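You operate a simulated robot arm through the tools that you are given. There is no shell and no other tool.

The job below is to be done with a simulated robot arm. You get a single attempt, and the scene is never put back.

Task
Pipe four dots of cream round the edge of the pale cupcake.
Fine: use the piping press; one press of the yellow button between dots, three in all; leave the cupcake on the turntable and the sliding board out.

It is judged by the outcome, as a careful person would: the job done as asked, and still so three seconds after it is handed in. It fails if anything else is knocked over, pushed out of place, dropped, spilled or broken.

Robot
A 7-joint arm with a two-finger parallel gripper, fixed in place. Base frame: the origin is at the foot of the arm, x ahead of it, y to its left, z up; the work surface is at about z = 750. Lengths are in mm, angles in degrees, forces in N, time in s.
With the tool pointing down near the work surface it reaches from about 200 to 680 mm from the base axis. Its first joint turns from -66.0 to 66.0 degrees. Payload 2.4 kg.
The tool frame sits at the grasp point between the pads (the TCP): z along the fingers, y along the line on which they close. The tips reach 30 mm beyond it. The gripper opens to 94 mm. The fingers are 28 mm wide and 10 mm thick; the gripper's body (50 by 96 mm) begins 55 mm behind the TCP.
Orientation is that of the tool frame in the base frame, as a unit quaternion [w, x, y, z]. With the fingers straight down and closing along the base's y, the tool's x points along the base's -x, its y along +y and its z along -z.

Tools
- The arm moves only by the tool jog_arm. Its argument "steps" is a list of rows, each a list of 7 numbers: the opening, from 0 (shut) to 1 (fully open), then the shift along the tool's x, y, z in units of 150 mm (1.0 is 150 mm), then the turn, a rotation vector about the tool's x, y, z in units of 90 degrees (1.0 is 90 degrees). In form: [[jaw, tx, ty, tz, wx, wy, wz], ...]. A call has 1 to 20 rows; each row is the pose to reach, as a shift and turn from the pose commanded when the call began, along the tool's axes at that moment. A call with a number of a shift or a turn outside -1 to 1 is refused whole. Each row takes 0.2 s and may step no farther than 50 mm and 8.6 degrees from the row before; otherwise, or with a gripper value out of range, the whole call is refused. A pose out of reach is approached as far as the arm can. The call stops where the force on the tool passes 40 N (or 10 N more than at its start, if that is more) or the arm is blocked; 0.2 s more then pass. The fingers move at their own pace (about 153 mm/s each) and stop on an object; they squeeze with about 40 N. The grip force told is the motor's: it shows also when the fingers shut on nothing. Time passes only in rows, and 0.2 s behind the last, so rows that repeat a pose let the fingers close. It gives the time, the measured TCP pose, the force on the tool (base axes), the opening and the grip force at its end, in the units of the frame above (readings bear some noise), with the torque about the TCP (base axes, N m) and any sound that the robot's microphone picked up.
- Cameras (640 x 400 px; columns grow to the right, rows downward): "scene" is fixed at [33.2, 469.3, 1423.3]; the picture's right is [-0.80, -0.60, 0.00], its down [-0.35, 0.46, -0.81] and it looks along [0.49, -0.65, -0.58] (base axes); focal length 336 px, centre (320, 200). "wrist" rides on the gripper at [76, 14, -102] in the tool frame; the picture's right is [-0.18, 0.98, 0.00], its down [-0.75, -0.14, -0.64] and it looks along [-0.63, -0.12, 0.77] (tool axes); focal length 243 px, centre (320, 200). There is no depth. A picture from a camera that has moved, and an enlarged one, comes with that camera's place and axes in the base frame and with its lens. The place of the scene camera against the robot may be out by one fixed shift of up to 25 mm in any direction.
- capture(camera): a new picture of that camera. It takes no simulated time.
- enlarge(camera, box): a new picture of the part [left, top, right, bottom] of that camera's present view, enlarged. It takes no simulated time.
- finish_job(): hands the job in; it is judged then, once.

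Places have to be worked out from the pictures, the camera data and where the tool is seen. Open the gripper and draw the arm clear of the work before you hand the job in, unless the task says otherwise.

The tools are called after "Emit:" as a command line: name --pt "numbers of a row" for each row, then --argument value for the rest, lists and objects as JSON in quotes. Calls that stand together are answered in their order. jog_arm: Moves the arm, as the interface text tells. Its arguments: {"type":"object","properties":{"steps":{"type":"array"}},"required":["steps"]} The other tools are called the same way: capture (camera) takes a picture; enlarge (camera, box) takes an enlarged picture of a part of a camera's view; finish_job () hands the job in.

At the start:

```text
time_s: 0.0
ee_pos: [311.3, -81.0, 1164.6]
tool_rot: [0.0, 0.0, 1.0, -0.001]
force: [0.0, -0.6, 0.0]
wrist_torque: [0.02, 0.03, -0.02]
finger_gap: 94.2
grasp_force: 0.1
```

scene: 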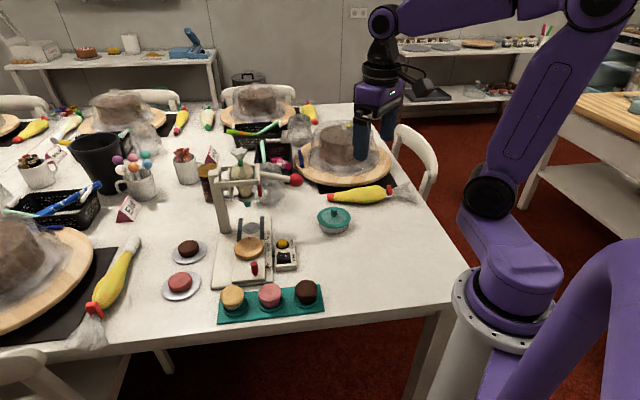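
wrist: 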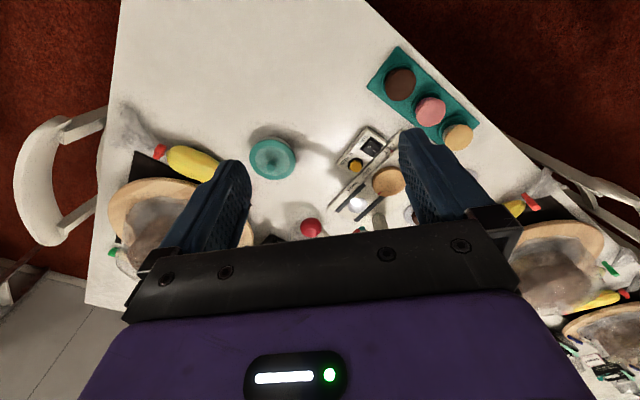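

I start by looking closely at the press, the button and the cupcakes in the scene view.

Emit:
enlarge --camera "scene" --box '[200, 130, 360, 230]'

Emit:
enlarge --camera "scene" --box '[200, 230, 360, 330]'

Emit:
enlarge --camera "wrist" --box '[240, 40, 500, 240]'

```text
4.00 times, centred on (280, 180) of scene
camera zoom: at [33.2, 469.3, 1423.3], right [-0.8, -0.6, 0.0], down [-0.35, 0.46, -0.81], along [0.49, -0.65, -0.58], focal length 1344 px, centre (480, 280)
```

zoom: 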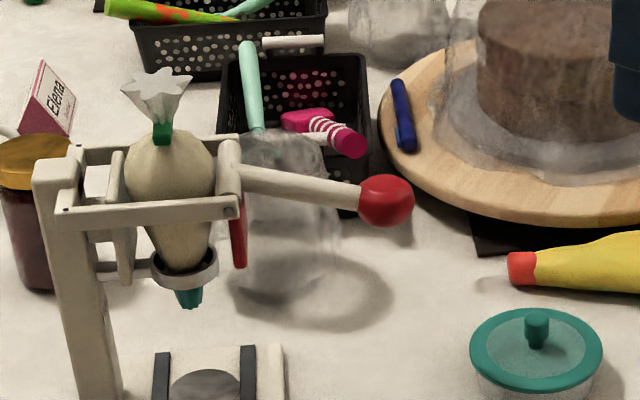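

```text
4.00 times, centred on (280, 280) of scene
camera zoom: at [33.2, 469.3, 1423.3], right [-0.8, -0.6, 0.0], down [-0.35, 0.46, -0.81], along [0.49, -0.65, -0.58], focal length 1344 px, centre (480, -120)
```

zoom: 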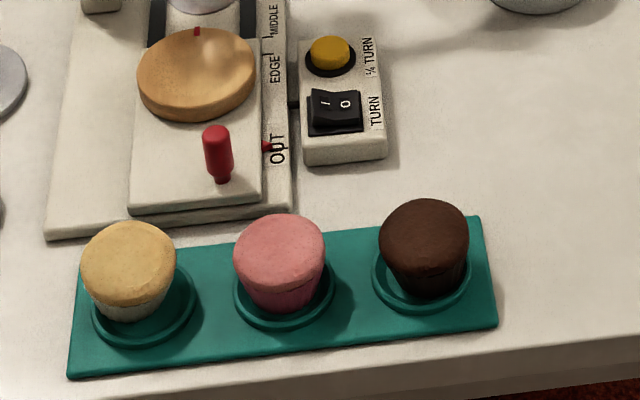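

```text
2.00 times, centred on (370, 140) of wrist
camera zoom: at [235.0, -66.0, 1267.8], right [0.18, 0.98, 0.0], down [0.75, -0.14, 0.64], along [0.63, -0.12, -0.77], focal length 485 px, centre (220, 320)
```

zoom: 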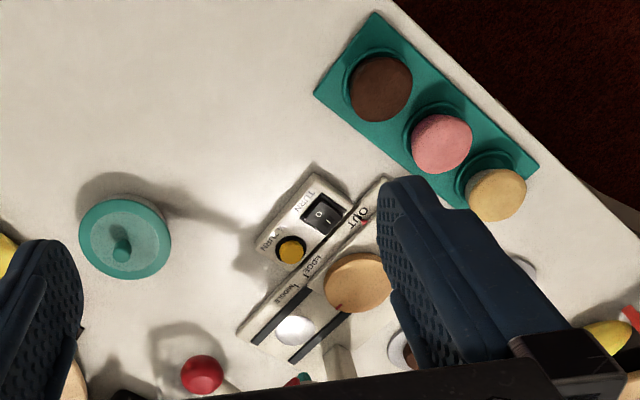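

The pale cupcake is at the far end of the teal tray, near (500, 165). The turntable board is at OUT, near (599, 31), and the yellow button is near (542, -43). I'll move over the tray and yaw the tool 45° to line up with the board and tray for a better view.

Emit:
jog_arm --pt "1 -0.099 0.157 0.089 0 0 -0.0833" --pt "1 -0.198 0.313 0.178 0 0 -0.1667" --pt "1 -0.297 0.47 0.267 0 0 -0.25" --pt "1 -0.396 0.627 0.356 0 0 -0.3333" --pt "1 -0.494 0.783 0.444 0 0 -0.4167" --pt "1 -0.593 0.94 0.533 0 0 -0.5" --pt "1 -0.593 0.94 0.533 0 0 -0.5"

Emit:
capture --camera "wrist"

Emit:
capture --camera "scene"

```text
time_s: 1.6
ee_pos: [399.9, 61.8, 1083.2]
tool_rot: [0.0, -0.384, 0.924, -0.001]
force: [-0.1, -0.4, 0.6]
wrist_torque: [-0.01, 0.0, 0.01]
finger_gap: 93.8
grasp_force: 0.1
```

```text
taken
camera wrist: at [336.4, 17.9, 1186.2], right [-0.57, 0.82, 0.0], down [0.63, 0.43, 0.64], along [0.53, 0.36, -0.77], focal length 243 px, centre (320, 200)
```

wrist: 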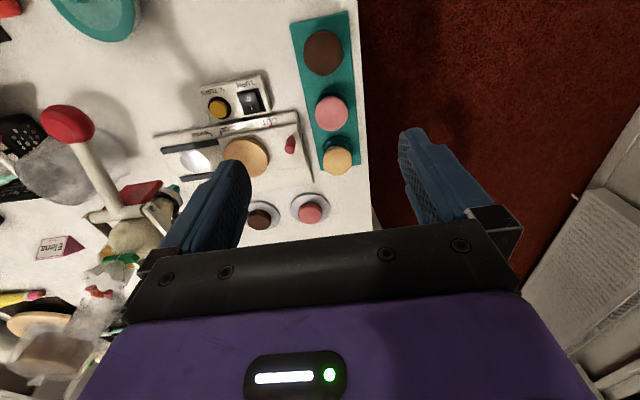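

```text
taken
```

scene: 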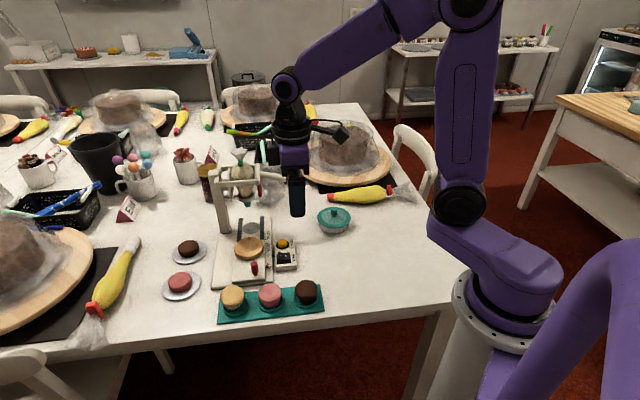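

The wrist picture now shows the tray, board, button box and lever. I'll enlarge the parts to measure them.

Emit:
enlarge --camera "wrist" --box '[140, 60, 300, 160]'

Emit:
enlarge --camera "wrist" --box '[240, 80, 400, 180]'

Emit:
enlarge --camera "wrist" --box '[20, 90, 260, 240]'

```text
4.00 times, centred on (220, 110) of wrist
camera zoom: at [336.4, 17.9, 1186.2], right [-0.57, 0.82, 0.0], down [0.63, 0.43, 0.64], along [0.53, 0.36, -0.77], focal length 970 px, centre (720, 560)
```

zoom: 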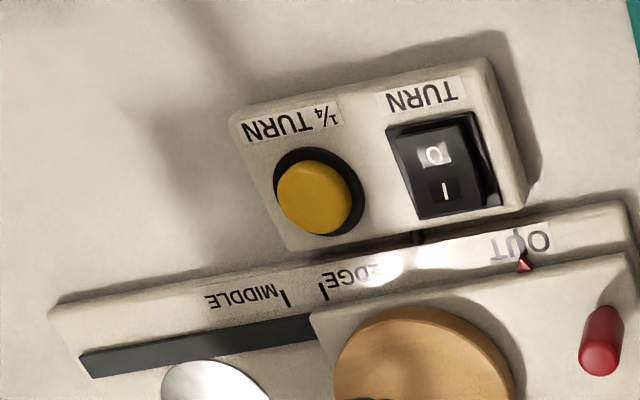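

```text
4.00 times, centred on (320, 130) of wrist
camera zoom: at [336.4, 17.9, 1186.2], right [-0.57, 0.82, 0.0], down [0.63, 0.43, 0.64], along [0.53, 0.36, -0.77], focal length 970 px, centre (320, 480)
```

zoom: 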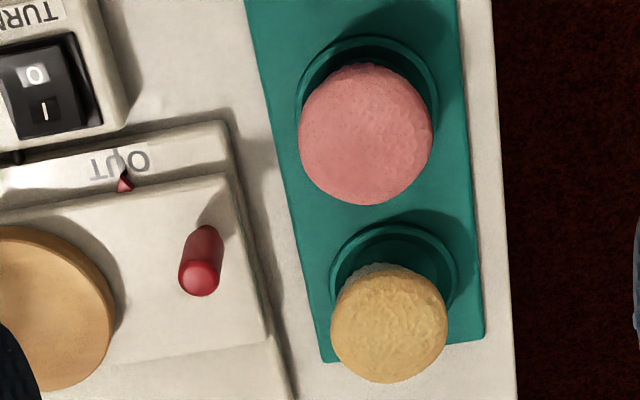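

```text
2.67 times, centred on (140, 165) of wrist
camera zoom: at [336.4, 17.9, 1186.2], right [-0.57, 0.82, 0.0], down [0.63, 0.43, 0.64], along [0.53, 0.36, -0.77], focal length 647 px, centre (800, 293)
```

zoom: 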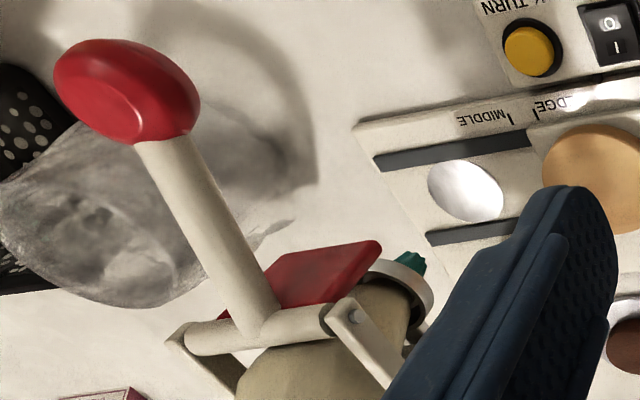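

The cupcake is roughly at (505, 172). I'll hover above it with the gripper open and take closer pictures.

Emit:
jog_arm --pt "1 -0.196 0.005 0.179 0 0 0" --pt "1 -0.392 0.01 0.357 0 0 0" --pt "1 -0.588 0.015 0.536 0 0 0" --pt "1 -0.784 0.02 0.714 0 0 0" --pt "1 -0.98 0.025 0.893 0 0 0" --pt "1 -0.98 0.025 0.893 0 0 0"

Emit:
capture --camera "wrist"

Emit:
enlarge --camera "wrist" --box '[240, 20, 400, 120]'

```text
time_s: 3.0
ee_pos: [501.8, 167.1, 950.2]
tool_rot: [0.0, -0.383, 0.924, 0.0]
force: [-0.9, 0.6, -0.2]
wrist_torque: [-0.03, 0.03, -0.01]
finger_gap: 94.1
grasp_force: 0.0
```

```text
taken
camera wrist: at [438.8, 124.2, 1053.6], right [-0.56, 0.83, 0.0], down [0.63, 0.43, 0.64], along [0.53, 0.36, -0.77], focal length 243 px, centre (320, 200)
```

wrist: 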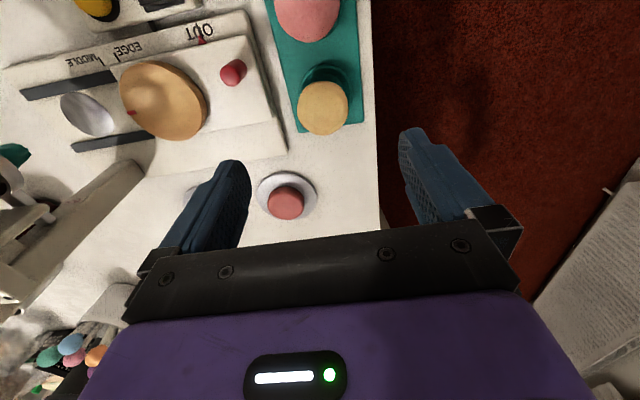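

```text
4.00 times, centred on (320, 70) of wrist
camera zoom: at [438.8, 124.2, 1053.6], right [-0.56, 0.83, 0.0], down [0.63, 0.43, 0.64], along [0.53, 0.36, -0.77], focal length 970 px, centre (320, 720)
```

zoom: 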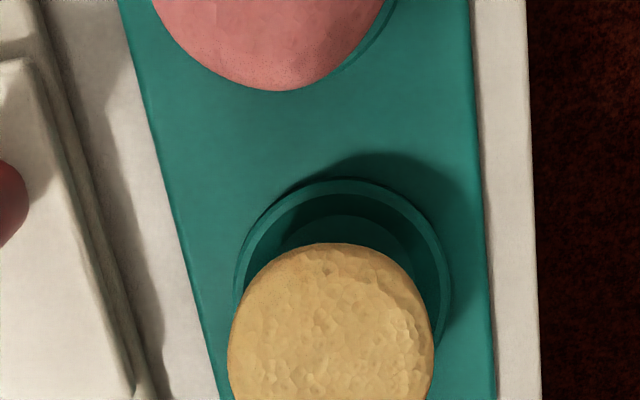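

The cupcake's cap is about 55 mm wide and centred near (511, 178), about 13 mm ahead of the tool axis. I'll centre over it and come down partway to check.

Emit:
jog_arm --pt "1 -0.043 0.003 0.2 0 0 0" --pt "1 -0.087 0.006 0.4 0 0 0" --pt "1 -0.087 0.006 0.6 0 0 0" --pt "1 -0.087 0.006 0.6 0 0 0"

Emit:
capture --camera "wrist"

Emit:
enlarge --camera "wrist" --box '[240, 50, 400, 150]'

Emit:
enlarge --camera "scene" --box '[180, 220, 340, 320]'

```text
time_s: 4.0
ee_pos: [510.0, 179.7, 860.9]
tool_rot: [-0.001, -0.383, 0.924, 0.0]
force: [-0.3, 0.0, -0.1]
wrist_torque: [-0.01, 0.03, -0.04]
finger_gap: 94.0
grasp_force: 0.0
```

```text
taken
camera wrist: at [445.5, 135.8, 964.7], right [-0.56, 0.83, 0.0], down [0.63, 0.43, 0.64], along [0.53, 0.36, -0.77], focal length 243 px, centre (320, 200)
```

wrist: 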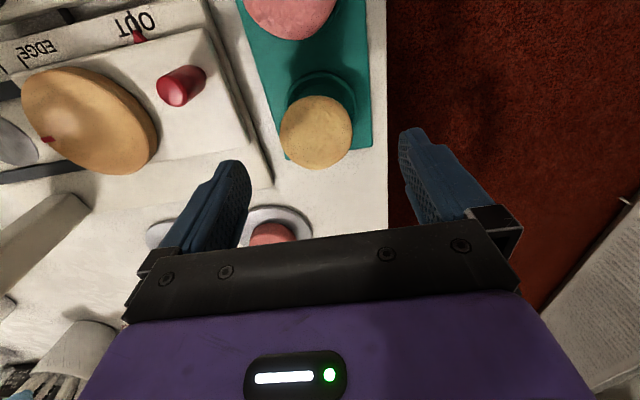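

```text
4.00 times, centred on (320, 100) of wrist
camera zoom: at [445.5, 135.8, 964.7], right [-0.56, 0.83, 0.0], down [0.63, 0.43, 0.64], along [0.53, 0.36, -0.77], focal length 970 px, centre (320, 600)
```

zoom: 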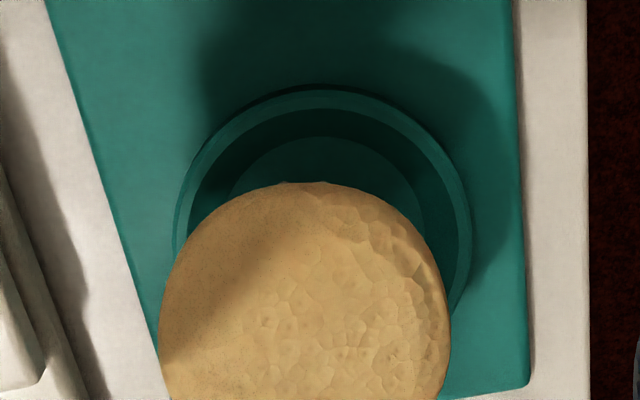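

```text
4.00 times, centred on (260, 270) of scene
camera zoom: at [33.2, 469.3, 1423.3], right [-0.8, -0.6, 0.0], down [-0.35, 0.46, -0.81], along [0.49, -0.65, -0.58], focal length 1344 px, centre (560, -80)
```

zoom: 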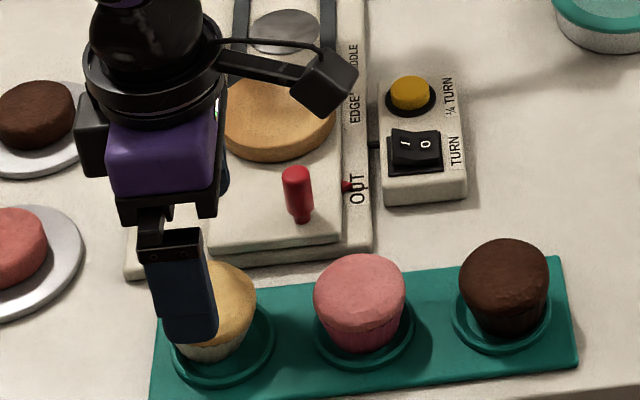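

The cap's widest ring is at about z = 790, centred near (511.4, 177.1). Before picking it up I'll survey the turntable, handle and button from close by, with nothing in the jaws to block the view.

Emit:
jog_arm --pt "1 0.0 0.0 -0.3 0 0 0" --pt "1 0.05 -0.2 -0.5 0 0 0" --pt "1 0.1 -0.45 -0.53 0 0 0" --pt "1 0.19 -0.73 -0.53 0 0 0" --pt "1 0.28 -0.987 -0.53 0 0 0" --pt "1 0.28 -0.987 -0.53 0 0 0"

Emit:
capture --camera "wrist"

Emit:
enlarge --camera "wrist" --box '[160, 0, 320, 100]'

Emit:
enlarge --camera "wrist" --box '[240, 50, 400, 150]'

Emit:
enlarge --camera "scene" --box '[180, 130, 340, 230]'

```text
time_s: 5.4
ee_pos: [584.4, 43.5, 940.0]
tool_rot: [0.0, -0.383, 0.924, 0.0]
force: [-1.4, -0.4, 0.0]
wrist_torque: [-0.01, -0.01, -0.02]
finger_gap: 94.1
grasp_force: 0.0
```

```text
taken
camera wrist: at [521.1, -0.4, 1043.3], right [-0.57, 0.82, 0.0], down [0.63, 0.43, 0.64], along [0.53, 0.36, -0.77], focal length 243 px, centre (320, 200)
```

wrist: 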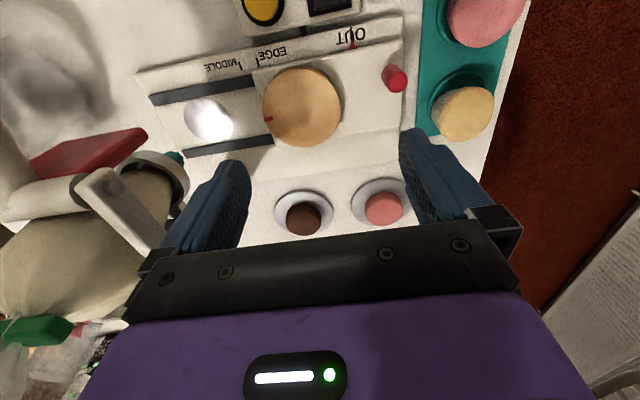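

```text
4.00 times, centred on (240, 50) of wrist
camera zoom: at [521.1, -0.4, 1043.3], right [-0.57, 0.82, 0.0], down [0.63, 0.43, 0.64], along [0.53, 0.36, -0.77], focal length 970 px, centre (640, 800)
```

zoom: 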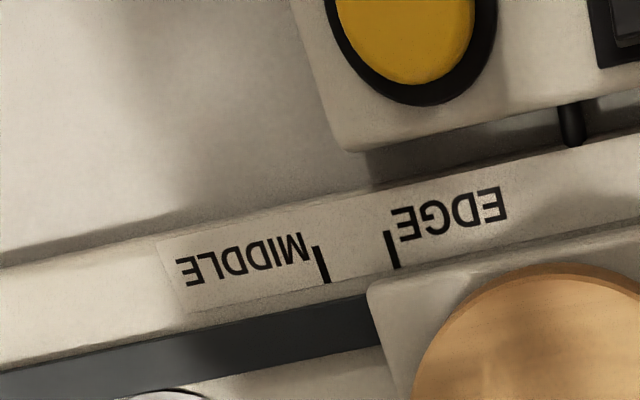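

```text
4.00 times, centred on (320, 100) of wrist
camera zoom: at [521.1, -0.4, 1043.3], right [-0.57, 0.82, 0.0], down [0.63, 0.43, 0.64], along [0.53, 0.36, -0.77], focal length 970 px, centre (320, 600)
```

zoom: 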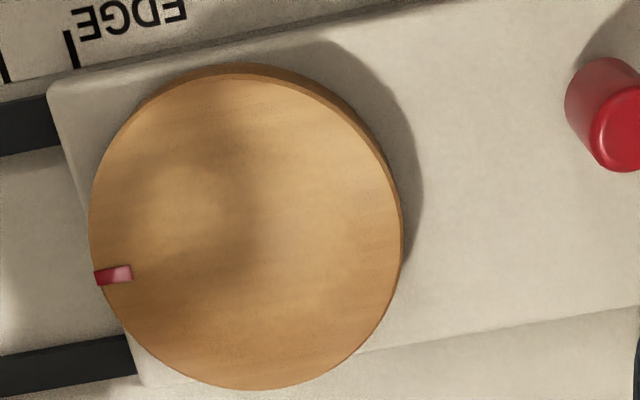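

```text
4.00 times, centred on (260, 180) of scene
camera zoom: at [33.3, 469.3, 1423.3], right [-0.8, -0.6, 0.0], down [-0.35, 0.46, -0.81], along [0.49, -0.65, -0.58], focal length 1344 px, centre (560, 280)
```

zoom: 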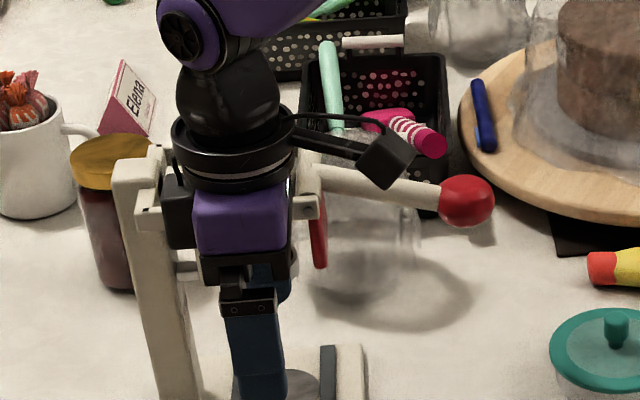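

I can see the EDGE and MIDDLE ticks, with the pointer at OUT. I'll enlarge the button, handle and pointer for their exact positions.

Emit:
enlarge --camera "wrist" --box '[230, 0, 358, 80]'

Emit:
enlarge --camera "wrist" --box '[320, 10, 448, 90]'

Emit:
enlarge --camera "wrist" --box '[0, 100, 240, 250]'

```text
5.00 times, centred on (294, 40) of wrist
camera zoom: at [521.1, -0.4, 1043.3], right [-0.57, 0.82, 0.0], down [0.63, 0.43, 0.64], along [0.53, 0.36, -0.77], focal length 1213 px, centre (450, 1000)
```

zoom: 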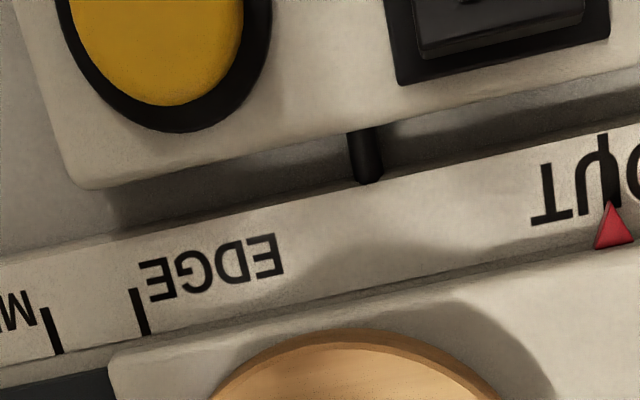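

```text
5.00 times, centred on (384, 50) of wrist
camera zoom: at [521.1, -0.4, 1043.3], right [-0.57, 0.82, 0.0], down [0.63, 0.43, 0.64], along [0.53, 0.36, -0.77], focal length 1213 px, centre (0, 950)
```

zoom: 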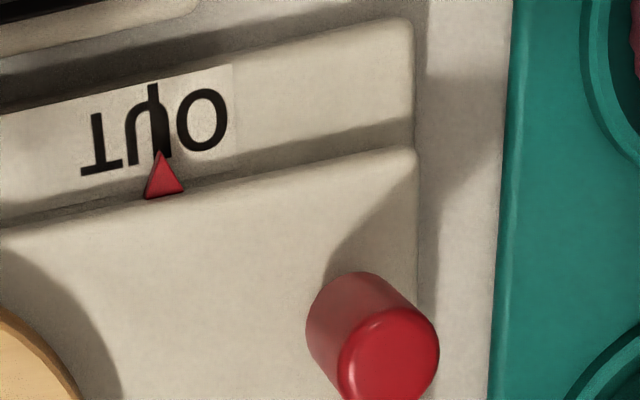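

```text
2.67 times, centred on (120, 175) of wrist
camera zoom: at [521.1, -0.4, 1043.3], right [-0.57, 0.82, 0.0], down [0.63, 0.43, 0.64], along [0.53, 0.36, -0.77], focal length 647 px, centre (853, 267)
```

zoom: 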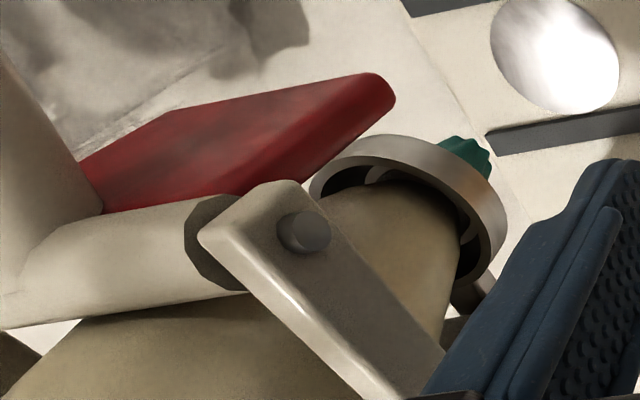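

Triangulating gives these positions:
- Turntable centre: about (606.5, 34.5, 783)
- Handle: about (529, 88), top near z = 813
- Lever ball: about (582, -148, 930)
- Lever pivot axis: parallel to the slide, at z of about 955
- Slide from OUT to EDGE: about 95 mm

Now I'll go back over the pale cupcake to pick it up.

Emit:
jog_arm --pt "1 -0.072 0.243 0 0 0 0" --pt "1 -0.144 0.486 0 0 0 0" --pt "1 -0.215 0.73 0 0 0 0" --pt "1 -0.287 0.973 0.1 0 0 0" --pt "1 -0.287 0.973 0.35 0 0 0" --pt "1 -0.287 0.973 0.55 0 0 0" --pt "1 -0.287 0.973 0.55 0 0 0"

Emit:
capture --camera "wrist"

Emit:
enlarge --camera "wrist" --box '[240, 80, 400, 180]'

```text
time_s: 7.0
ee_pos: [511.8, 176.3, 857.6]
tool_rot: [0.0, -0.382, 0.924, 0.0]
force: [0.3, -1.4, -0.5]
wrist_torque: [0.02, 0.02, 0.01]
finger_gap: 94.1
grasp_force: 0.1
```

```text
taken
camera wrist: at [447.9, 134.0, 959.9], right [-0.56, 0.83, 0.0], down [0.63, 0.43, 0.64], along [0.53, 0.36, -0.77], focal length 243 px, centre (320, 200)
```

wrist: 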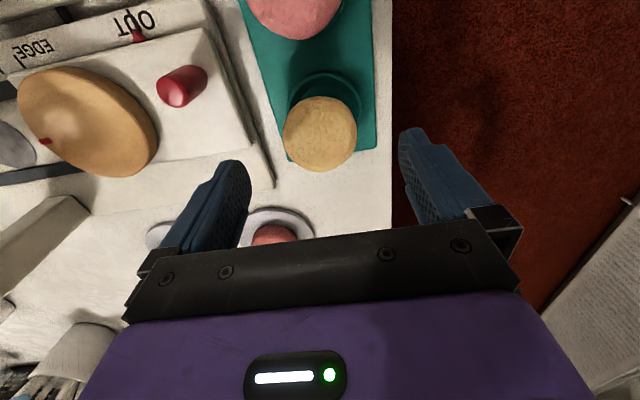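

```text
4.00 times, centred on (320, 130) of wrist
camera zoom: at [447.9, 134.0, 959.9], right [-0.56, 0.83, 0.0], down [0.63, 0.43, 0.64], along [0.53, 0.36, -0.77], focal length 970 px, centre (320, 480)
```

zoom: 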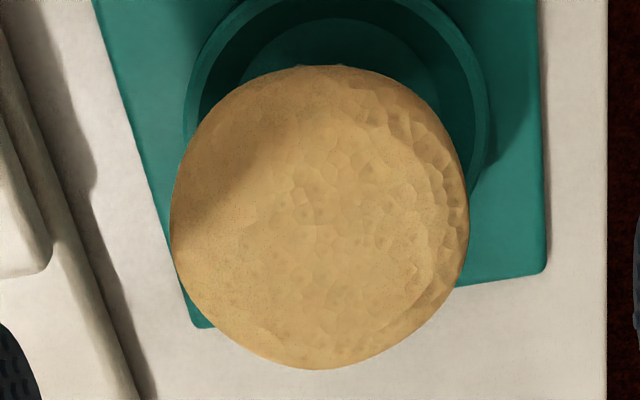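

The cupcake is centred on the tool axis. I'll go straight down to TCP z of about 798, which puts the tips at 768, then check before closing.

Emit:
jog_arm --pt "1 0 0 0.15 0 0 0" --pt "1 0 0 0.3 0 0 0" --pt "1 0 0 0.395 0 0 0" --pt "1 0 0 0.395 0 0 0"

Emit:
capture --camera "wrist"

Emit:
enlarge --camera "scene" --box '[180, 220, 340, 320]'

```text
time_s: 8.0
ee_pos: [512.9, 176.9, 797.3]
tool_rot: [-0.001, -0.383, 0.924, 0.0]
force: [0.3, -0.3, 0.0]
wrist_torque: [-0.01, 0.0, -0.03]
finger_gap: 94.0
grasp_force: 0.1
```

```text
taken
camera wrist: at [448.2, 133.5, 900.9], right [-0.56, 0.83, 0.0], down [0.63, 0.43, 0.64], along [0.53, 0.36, -0.77], focal length 243 px, centre (320, 200)
```

wrist: 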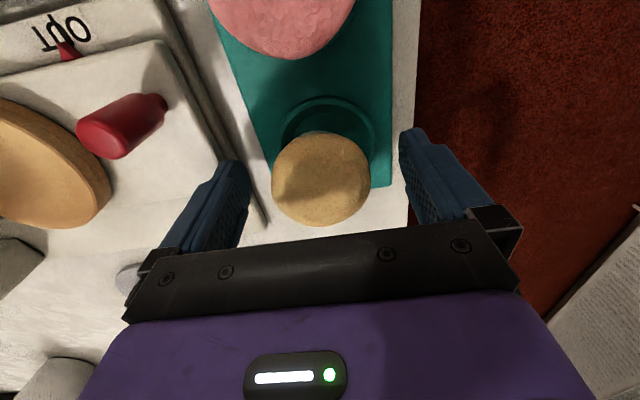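

```text
4.00 times, centred on (260, 270) of scene
camera zoom: at [33.2, 469.3, 1423.3], right [-0.8, -0.6, 0.0], down [-0.35, 0.46, -0.81], along [0.49, -0.65, -0.58], focal length 1344 px, centre (560, -80)
```

zoom: 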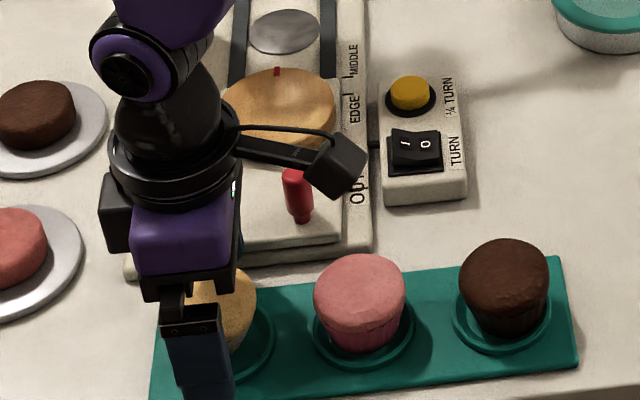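

The fingers straddle the cupcake cleanly. I'll close gently on it and watch the gap and grip force.

Emit:
jog_arm --pt "0.7 0 0 0 0 0 0" --pt "0.55 0 0 0 0 0 0" --pt "0.5 0 0 0 0 0 0" --pt "0.5 0 0 0 0 0 0" --pt "0.5 0 0 0 0 0 0"

Emit:
capture --camera "wrist"

```text
time_s: 9.2
ee_pos: [512.4, 176.8, 799.4]
tool_rot: [-0.001, -0.383, 0.924, -0.001]
force: [-0.5, 0.3, 0.4]
wrist_torque: [0.03, 0.0, 0.0]
finger_gap: 54.5
grasp_force: 39.8
```

```text
taken
camera wrist: at [448.1, 133.4, 901.1], right [-0.56, 0.83, 0.0], down [0.63, 0.43, 0.64], along [0.53, 0.36, -0.77], focal length 243 px, centre (320, 200)
```

wrist: 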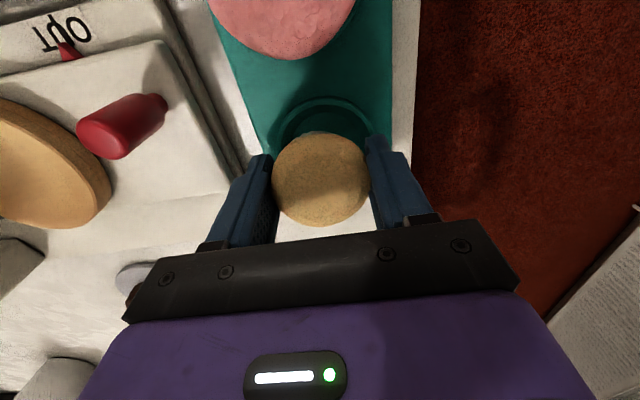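

The cupcake is held at a 54.5 mm gap. I'll lift it and carry it over to the turntable.

Emit:
jog_arm --pt "0.5 0 0 -0.1 0 0 0" --pt "0.5 0 0 -0.3 0 0 0" --pt "0.5 0 0 -0.55 0 0 0" --pt "0.5 0.03 -0.15 -0.667 0 0 0" --pt "0.5 0.07 -0.35 -0.667 0 0 0" --pt "0.5 0.11 -0.55 -0.667 0 0 0" --pt "0.5 0.15 -0.75 -0.667 0 0 0" --pt "0.5 0.19 -0.9 -0.667 0 0 0" --pt "0.5 0.226 -0.98 -0.667 0 0 0" --pt "0.5 0.226 -0.98 -0.667 0 0 0"

Emit:
capture --camera "wrist"

Emit:
capture --camera "scene"

```text
time_s: 11.4
ee_pos: [593.7, 47.3, 898.9]
tool_rot: [-0.001, -0.382, 0.924, 0.001]
force: [0.1, -0.1, -0.6]
wrist_torque: [-0.01, -0.04, -0.02]
finger_gap: 54.5
grasp_force: 40.1
```

```text
taken
camera wrist: at [529.6, 3.2, 1001.9], right [-0.56, 0.83, 0.0], down [0.63, 0.43, 0.64], along [0.53, 0.36, -0.77], focal length 243 px, centre (320, 200)
```

wrist: 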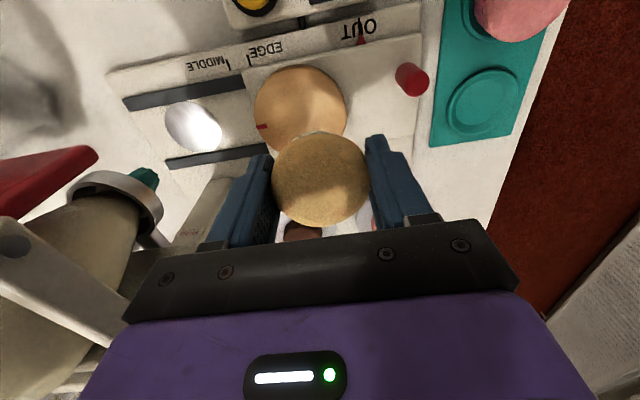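

```text
taken
```

scene: 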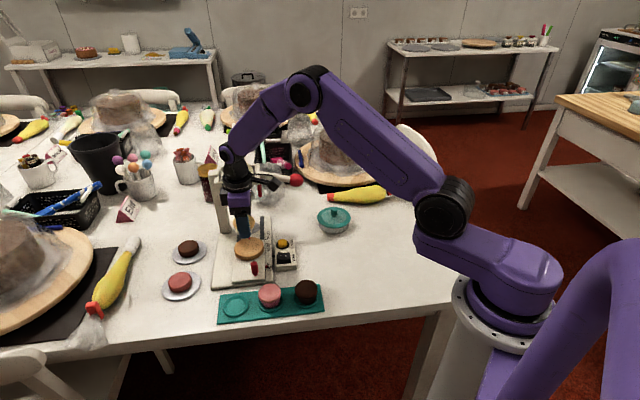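

The cupcake is held and the turntable is just ahead and to the left. I'll enlarge to measure the turntable's centre and check clearance from the press head.

Emit:
enlarge --camera "wrist" --box '[220, 50, 380, 150]'

Emit:
enlarge --camera "scene" --box '[180, 160, 340, 260]'

```text
4.00 times, centred on (300, 100) of wrist
camera zoom: at [529.6, 3.2, 1001.9], right [-0.56, 0.83, 0.0], down [0.63, 0.43, 0.64], along [0.53, 0.36, -0.77], focal length 970 px, centre (400, 600)
```

zoom: 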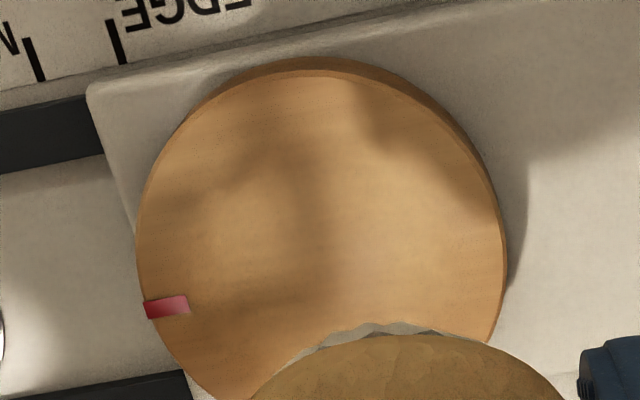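

```text
4.00 times, centred on (260, 210) of scene
camera zoom: at [33.2, 469.3, 1423.3], right [-0.8, -0.6, 0.0], down [-0.35, 0.46, -0.81], along [0.49, -0.65, -0.58], focal length 1344 px, centre (560, 160)
```

zoom: 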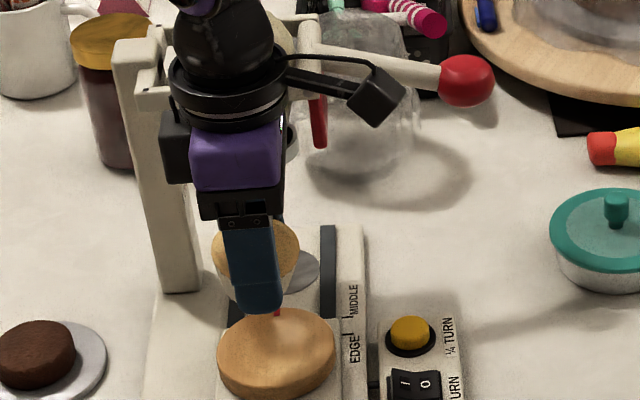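

The turntable centre is confirmed at (607, 34). The press bracket's outer face is only about 67 mm beyond it along the slide, so I'll turn the gripper 90° in place. That points its narrow side at the press before I lower.

Emit:
jog_arm --pt "0.5 0 0 0 0 0 0.09" --pt "0.5 0 0 0 0 0 0.18" --pt "0.5 0 0 0 0 0 0.27" --pt "0.5 0 0 0 0 0 0.36" --pt "0.5 0 0 0 0 0 0.45" --pt "0.5 0 0 0 0 0 0.54" --pt "0.5 0 0 0 0 0 0.63" --pt "0.5 0 0 0 0 0 0.72" --pt "0.5 0 0 0 0 0 0.81" --pt "0.5 0 0 0 0 0 0.9" --pt "0.5 0 0 0 0 0 0.95" --pt "0.5 0 0 0 0 0 1.0" --pt "0.5 0 0 0 0 0 1.0"

Emit:
capture --camera "wrist"

Emit:
enlarge --camera "scene" --box '[180, 160, 340, 260]'

```text
time_s: 14.2
ee_pos: [593.4, 47.6, 898.3]
tool_rot: [0.0, 0.384, 0.923, 0.0]
force: [0.7, 0.8, -0.2]
wrist_torque: [0.0, -0.02, 0.0]
finger_gap: 54.3
grasp_force: 39.5
```

```text
taken
camera wrist: at [548.9, 112.2, 1001.9], right [0.83, 0.56, 0.0], down [0.43, -0.63, 0.64], along [0.36, -0.53, -0.77], focal length 243 px, centre (320, 200)
```

wrist: 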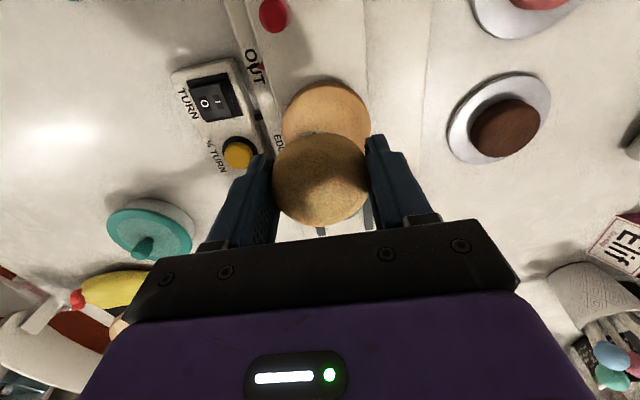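

```text
4.00 times, centred on (260, 210) of scene
camera zoom: at [33.2, 469.3, 1423.3], right [-0.8, -0.6, 0.0], down [-0.35, 0.46, -0.81], along [0.49, -0.65, -0.58], focal length 1344 px, centre (560, 160)
```

zoom: 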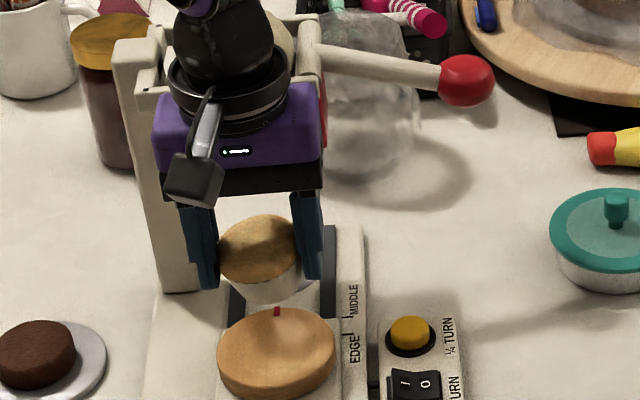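

The picture from this new direction gives good parallax on the turntable height, so I'll enlarge it.

Emit:
enlarge --camera "wrist" --box '[250, 60, 410, 160]'

Emit:
enlarge --camera "wrist" --box '[170, 50, 330, 150]'

Emit:
enlarge --camera "wrist" --box '[200, 0, 360, 100]'

```text
4.00 times, centred on (330, 110) of wrist
camera zoom: at [548.9, 112.2, 1001.9], right [0.83, 0.56, 0.0], down [0.43, -0.63, 0.64], along [0.36, -0.53, -0.77], focal length 970 px, centre (280, 560)
```

zoom: 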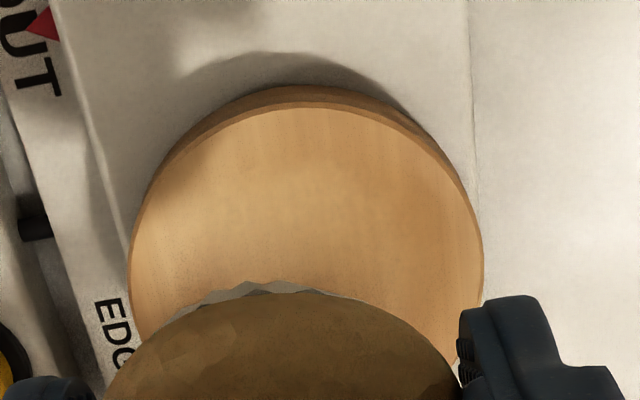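

```text
4.00 times, centred on (250, 100) of wrist
camera zoom: at [548.9, 112.2, 1001.9], right [0.83, 0.56, 0.0], down [0.43, -0.63, 0.64], along [0.36, -0.53, -0.77], focal length 970 px, centre (600, 600)
```

zoom: 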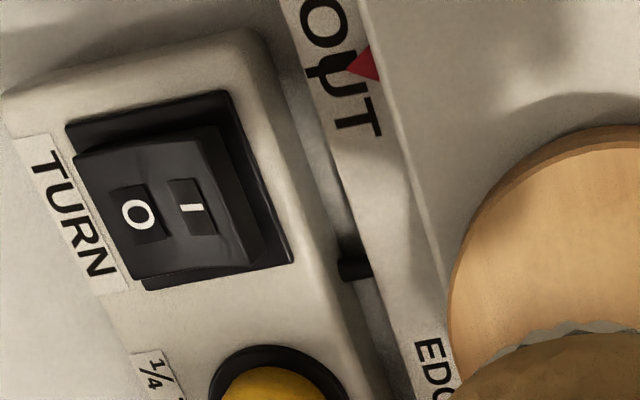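

```text
4.00 times, centred on (280, 50) of wrist
camera zoom: at [548.9, 112.2, 1001.9], right [0.83, 0.56, 0.0], down [0.43, -0.63, 0.64], along [0.36, -0.53, -0.77], focal length 970 px, centre (480, 800)
```

zoom: 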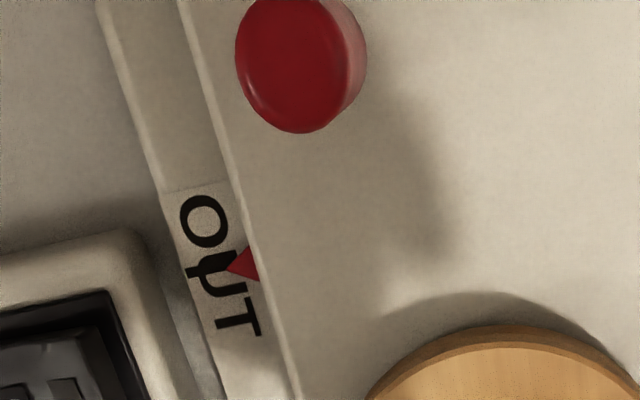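

Fitting the ellipse exactly puts the turntable centre at (608.8, 35.5), top at about z = 788, radius 40. I'll move the cupcake over it and come down to just above the surface.

Emit:
jog_arm --pt "0.5 -0.067 0.008 0.0 0 0 0" --pt "0.5 -0.133 0.016 0.05 0 0 0" --pt "0.5 -0.133 0.016 0.2 0 0 0" --pt "0.5 -0.133 0.016 0.32 0 0 0" --pt "0.5 -0.133 0.016 0.373 0 0 0" --pt "0.5 -0.133 0.016 0.373 0 0 0"

Emit:
capture --camera "wrist"

Emit:
enlarge --camera "scene" --box '[200, 200, 300, 262]'

```text
time_s: 15.6
ee_pos: [608.8, 36.1, 842.3]
tool_rot: [0.0, 0.383, 0.924, 0.0]
force: [0.1, 1.1, -0.8]
wrist_torque: [0.04, 0.04, -0.03]
finger_gap: 54.6
grasp_force: 40.5
```

```text
taken
camera wrist: at [565.0, 100.5, 944.1], right [0.83, 0.56, 0.0], down [0.43, -0.63, 0.64], along [0.36, -0.53, -0.77], focal length 243 px, centre (320, 200)
```

wrist: 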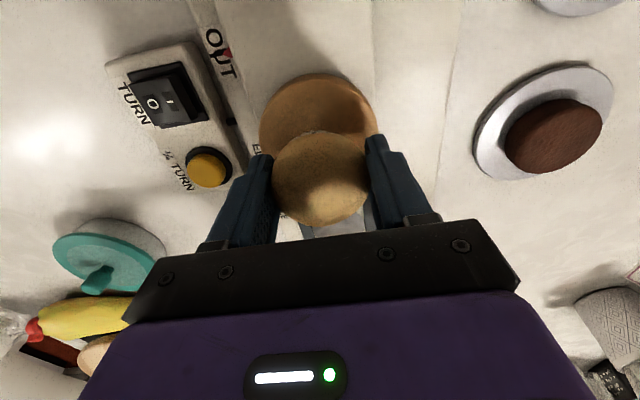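

```text
6.40 times, centred on (250, 231) of scene
camera zoom: at [33.2, 469.3, 1423.3], right [-0.8, -0.6, 0.0], down [-0.35, 0.46, -0.81], along [0.49, -0.65, -0.58], focal length 2151 px, centre (768, 2)
```

zoom: 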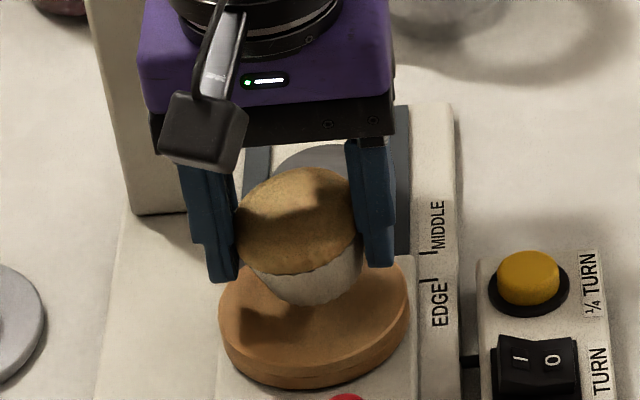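

The cupcake is centred over the turntable with a small gap left below it. I'll lower in small steps and watch the vertical force.

Emit:
jog_arm --pt "0.5 0 0 0.027 0 0 0" --pt "0.5 0 0 0.053 0 0 0" --pt "0.5 0 0 0.053 0 0 0"

Emit:
enlarge --camera "scene" --box '[200, 200, 300, 262]'

```text
time_s: 16.4
ee_pos: [607.5, 35.0, 835.2]
tool_rot: [0.001, 0.382, 0.924, 0.0]
force: [0.0, -0.2, -0.4]
wrist_torque: [0.0, -0.04, 0.01]
finger_gap: 54.6
grasp_force: 40.1
```

```text
6.40 times, centred on (250, 231) of scene
camera zoom: at [33.2, 469.3, 1423.3], right [-0.8, -0.6, 0.0], down [-0.35, 0.46, -0.81], along [0.49, -0.65, -0.58], focal length 2151 px, centre (768, 2)
```

zoom: 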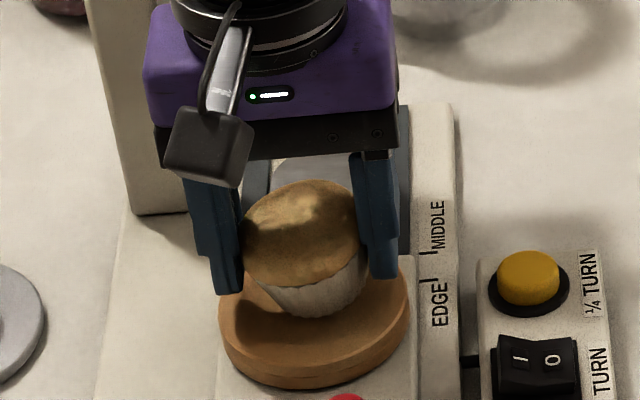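

There's no contact yet, and the picture suggests roughly 12 mm to go. I'll keep lowering slowly.

Emit:
jog_arm --pt "0.5 0 0 0.02 0 0 0" --pt "0.5 0 0 0.04 0 0 0" --pt "0.5 0 0 0.04 0 0 0"

Emit:
enlarge --camera "scene" --box '[200, 200, 300, 262]'

```text
time_s: 17.2
ee_pos: [609.3, 34.8, 828.7]
tool_rot: [0.001, 0.383, 0.924, 0.0]
force: [0.0, -0.4, 0.1]
wrist_torque: [0.01, 0.01, 0.01]
finger_gap: 54.5
grasp_force: 40.3
```

```text
6.40 times, centred on (250, 231) of scene
camera zoom: at [33.2, 469.3, 1423.3], right [-0.8, -0.6, 0.0], down [-0.35, 0.46, -0.81], along [0.49, -0.65, -0.58], focal length 2151 px, centre (768, 2)
```

zoom: 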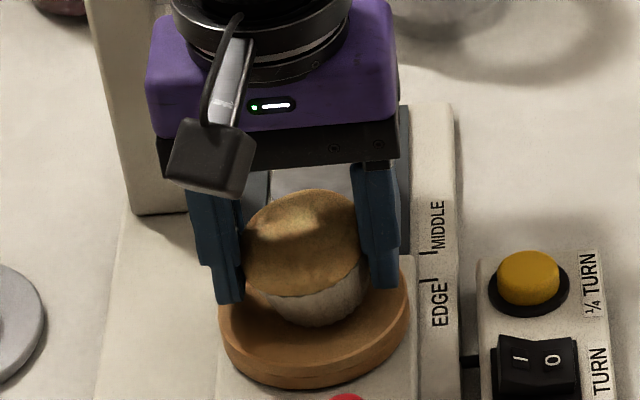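

Still no contact force, so I'll take two more 2 mm steps.

Emit:
jog_arm --pt "0.5 0 0 0.013 0 0 0" --pt "0.5 0 0 0.013 0 0 0"

Emit:
jog_arm --pt "0.5 0 0 0.013 0 0 0" --pt "0.5 0 0 0.013 0 0 0"

Emit:
enlarge --camera "scene" --box '[200, 200, 300, 262]'

```text
time_s: 17.8
ee_pos: [608.1, 34.5, 825.7]
tool_rot: [0.0, 0.382, 0.924, 0.0]
force: [0.0, 0.3, -0.8]
wrist_torque: [0.0, -0.01, -0.01]
finger_gap: 54.3
grasp_force: 40.3
```

```text
time_s: 18.4
ee_pos: [608.7, 35.5, 826.3]
tool_rot: [0.002, 0.383, 0.924, 0.001]
force: [-2.3, -1.1, 14.6]
wrist_torque: [0.19, 0.07, 0.0]
finger_gap: 54.2
grasp_force: 40.2
```

```text
6.40 times, centred on (250, 231) of scene
camera zoom: at [32.9, 469.3, 1423.4], right [-0.8, -0.6, 0.0], down [-0.35, 0.46, -0.82], along [0.49, -0.65, -0.58], focal length 2151 px, centre (768, 2)
```

zoom: 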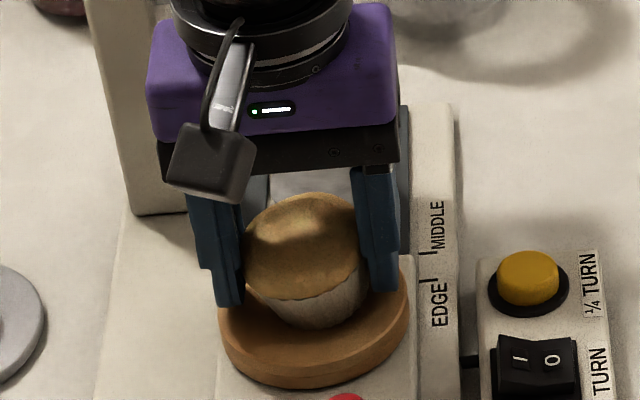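

Contact: 14.6 N upward at z of about 826, so the cupcake is on the turntable. I'll ease up 1 mm, open partway, then rise clear.

Emit:
jog_arm --pt "0.5 0 0 -0.007 0 0 0" --pt "0.58 0 0 -0.007 0 0 0" --pt "0.65 0 0 -0.007 0 0 0" --pt "0.75 0 0 -0.007 0 0 0" --pt "0.75 0 0 -0.007 0 0 0"

Emit:
capture --camera "wrist"

Emit:
enlarge --camera "scene" --box '[200, 200, 300, 262]'

```text
time_s: 19.6
ee_pos: [608.8, 34.9, 825.3]
tool_rot: [0.0, 0.382, 0.924, 0.0]
force: [0.2, 0.6, -0.2]
wrist_torque: [-0.03, -0.03, -0.01]
finger_gap: 70.2
grasp_force: 0.1
```

```text
taken
camera wrist: at [564.6, 99.7, 929.0], right [0.83, 0.56, 0.0], down [0.43, -0.63, 0.64], along [0.36, -0.53, -0.77], focal length 243 px, centre (320, 200)
```

wrist: 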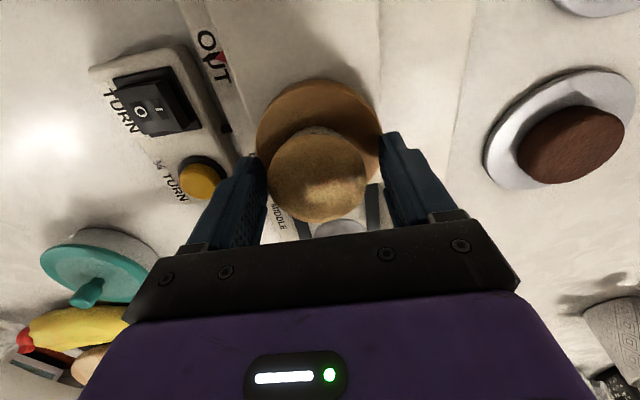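

```text
6.40 times, centred on (250, 231) of scene
camera zoom: at [33.2, 469.3, 1423.3], right [-0.8, -0.6, 0.0], down [-0.35, 0.46, -0.81], along [0.49, -0.65, -0.58], focal length 2151 px, centre (768, 2)
```

zoom: 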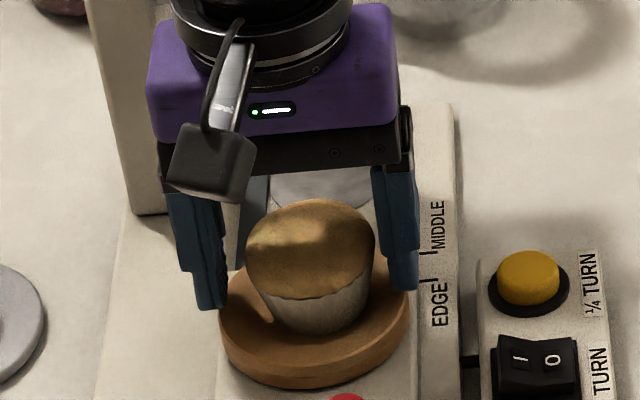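

The cupcake is released and standing on the turntable. I'll rise straight up and check its centring.

Emit:
jog_arm --pt "0.75 0 0 -0.1 0 0 0" --pt "0.75 0 0 -0.3 0 0 0" --pt "0.75 0 0 -0.5 0 0 0" --pt "0.9 0.2 0 -0.6 0 0 0" --pt "0.9 0.2 0 -0.6 0 0 0"

Emit:
capture --camera "wrist"

Emit:
enlarge --camera "wrist" --box '[240, 60, 400, 160]'

Emit:
enlarge --camera "scene" --box '[200, 200, 300, 262]'

```text
time_s: 20.8
ee_pos: [586.5, 57.7, 917.1]
tool_rot: [0.0, 0.384, 0.924, 0.0]
force: [0.8, -0.2, -0.6]
wrist_torque: [0.02, 0.03, -0.04]
finger_gap: 84.6
grasp_force: 0.1
```

```text
taken
camera wrist: at [543.2, 123.1, 1020.6], right [0.83, 0.56, 0.0], down [0.43, -0.63, 0.64], along [0.36, -0.53, -0.77], focal length 243 px, centre (320, 200)
```

wrist: 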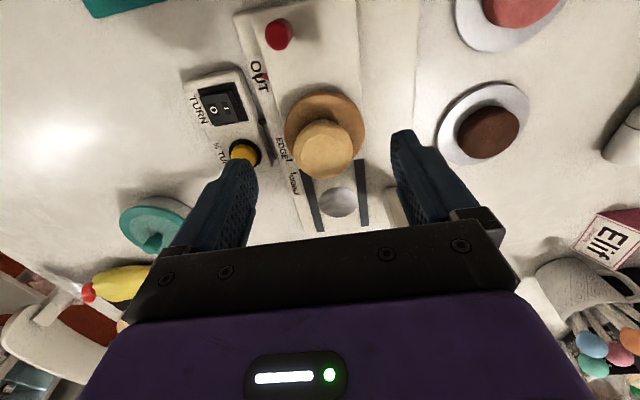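

```text
4.00 times, centred on (320, 110) of wrist
camera zoom: at [543.2, 123.1, 1020.6], right [0.83, 0.56, 0.0], down [0.43, -0.63, 0.64], along [0.36, -0.53, -0.77], focal length 970 px, centre (320, 560)
```

zoom: 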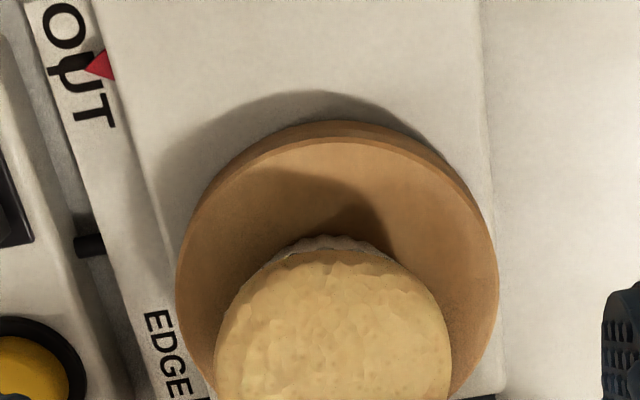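

```text
6.40 times, centred on (250, 231) of scene
camera zoom: at [33.2, 469.3, 1423.3], right [-0.8, -0.6, 0.0], down [-0.35, 0.46, -0.81], along [0.49, -0.65, -0.58], focal length 2151 px, centre (768, 2)
```

zoom: 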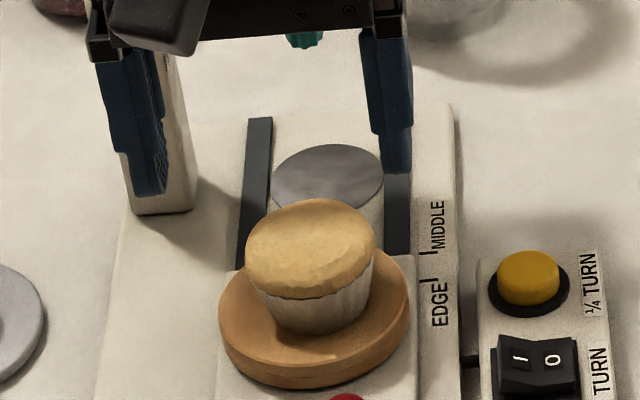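

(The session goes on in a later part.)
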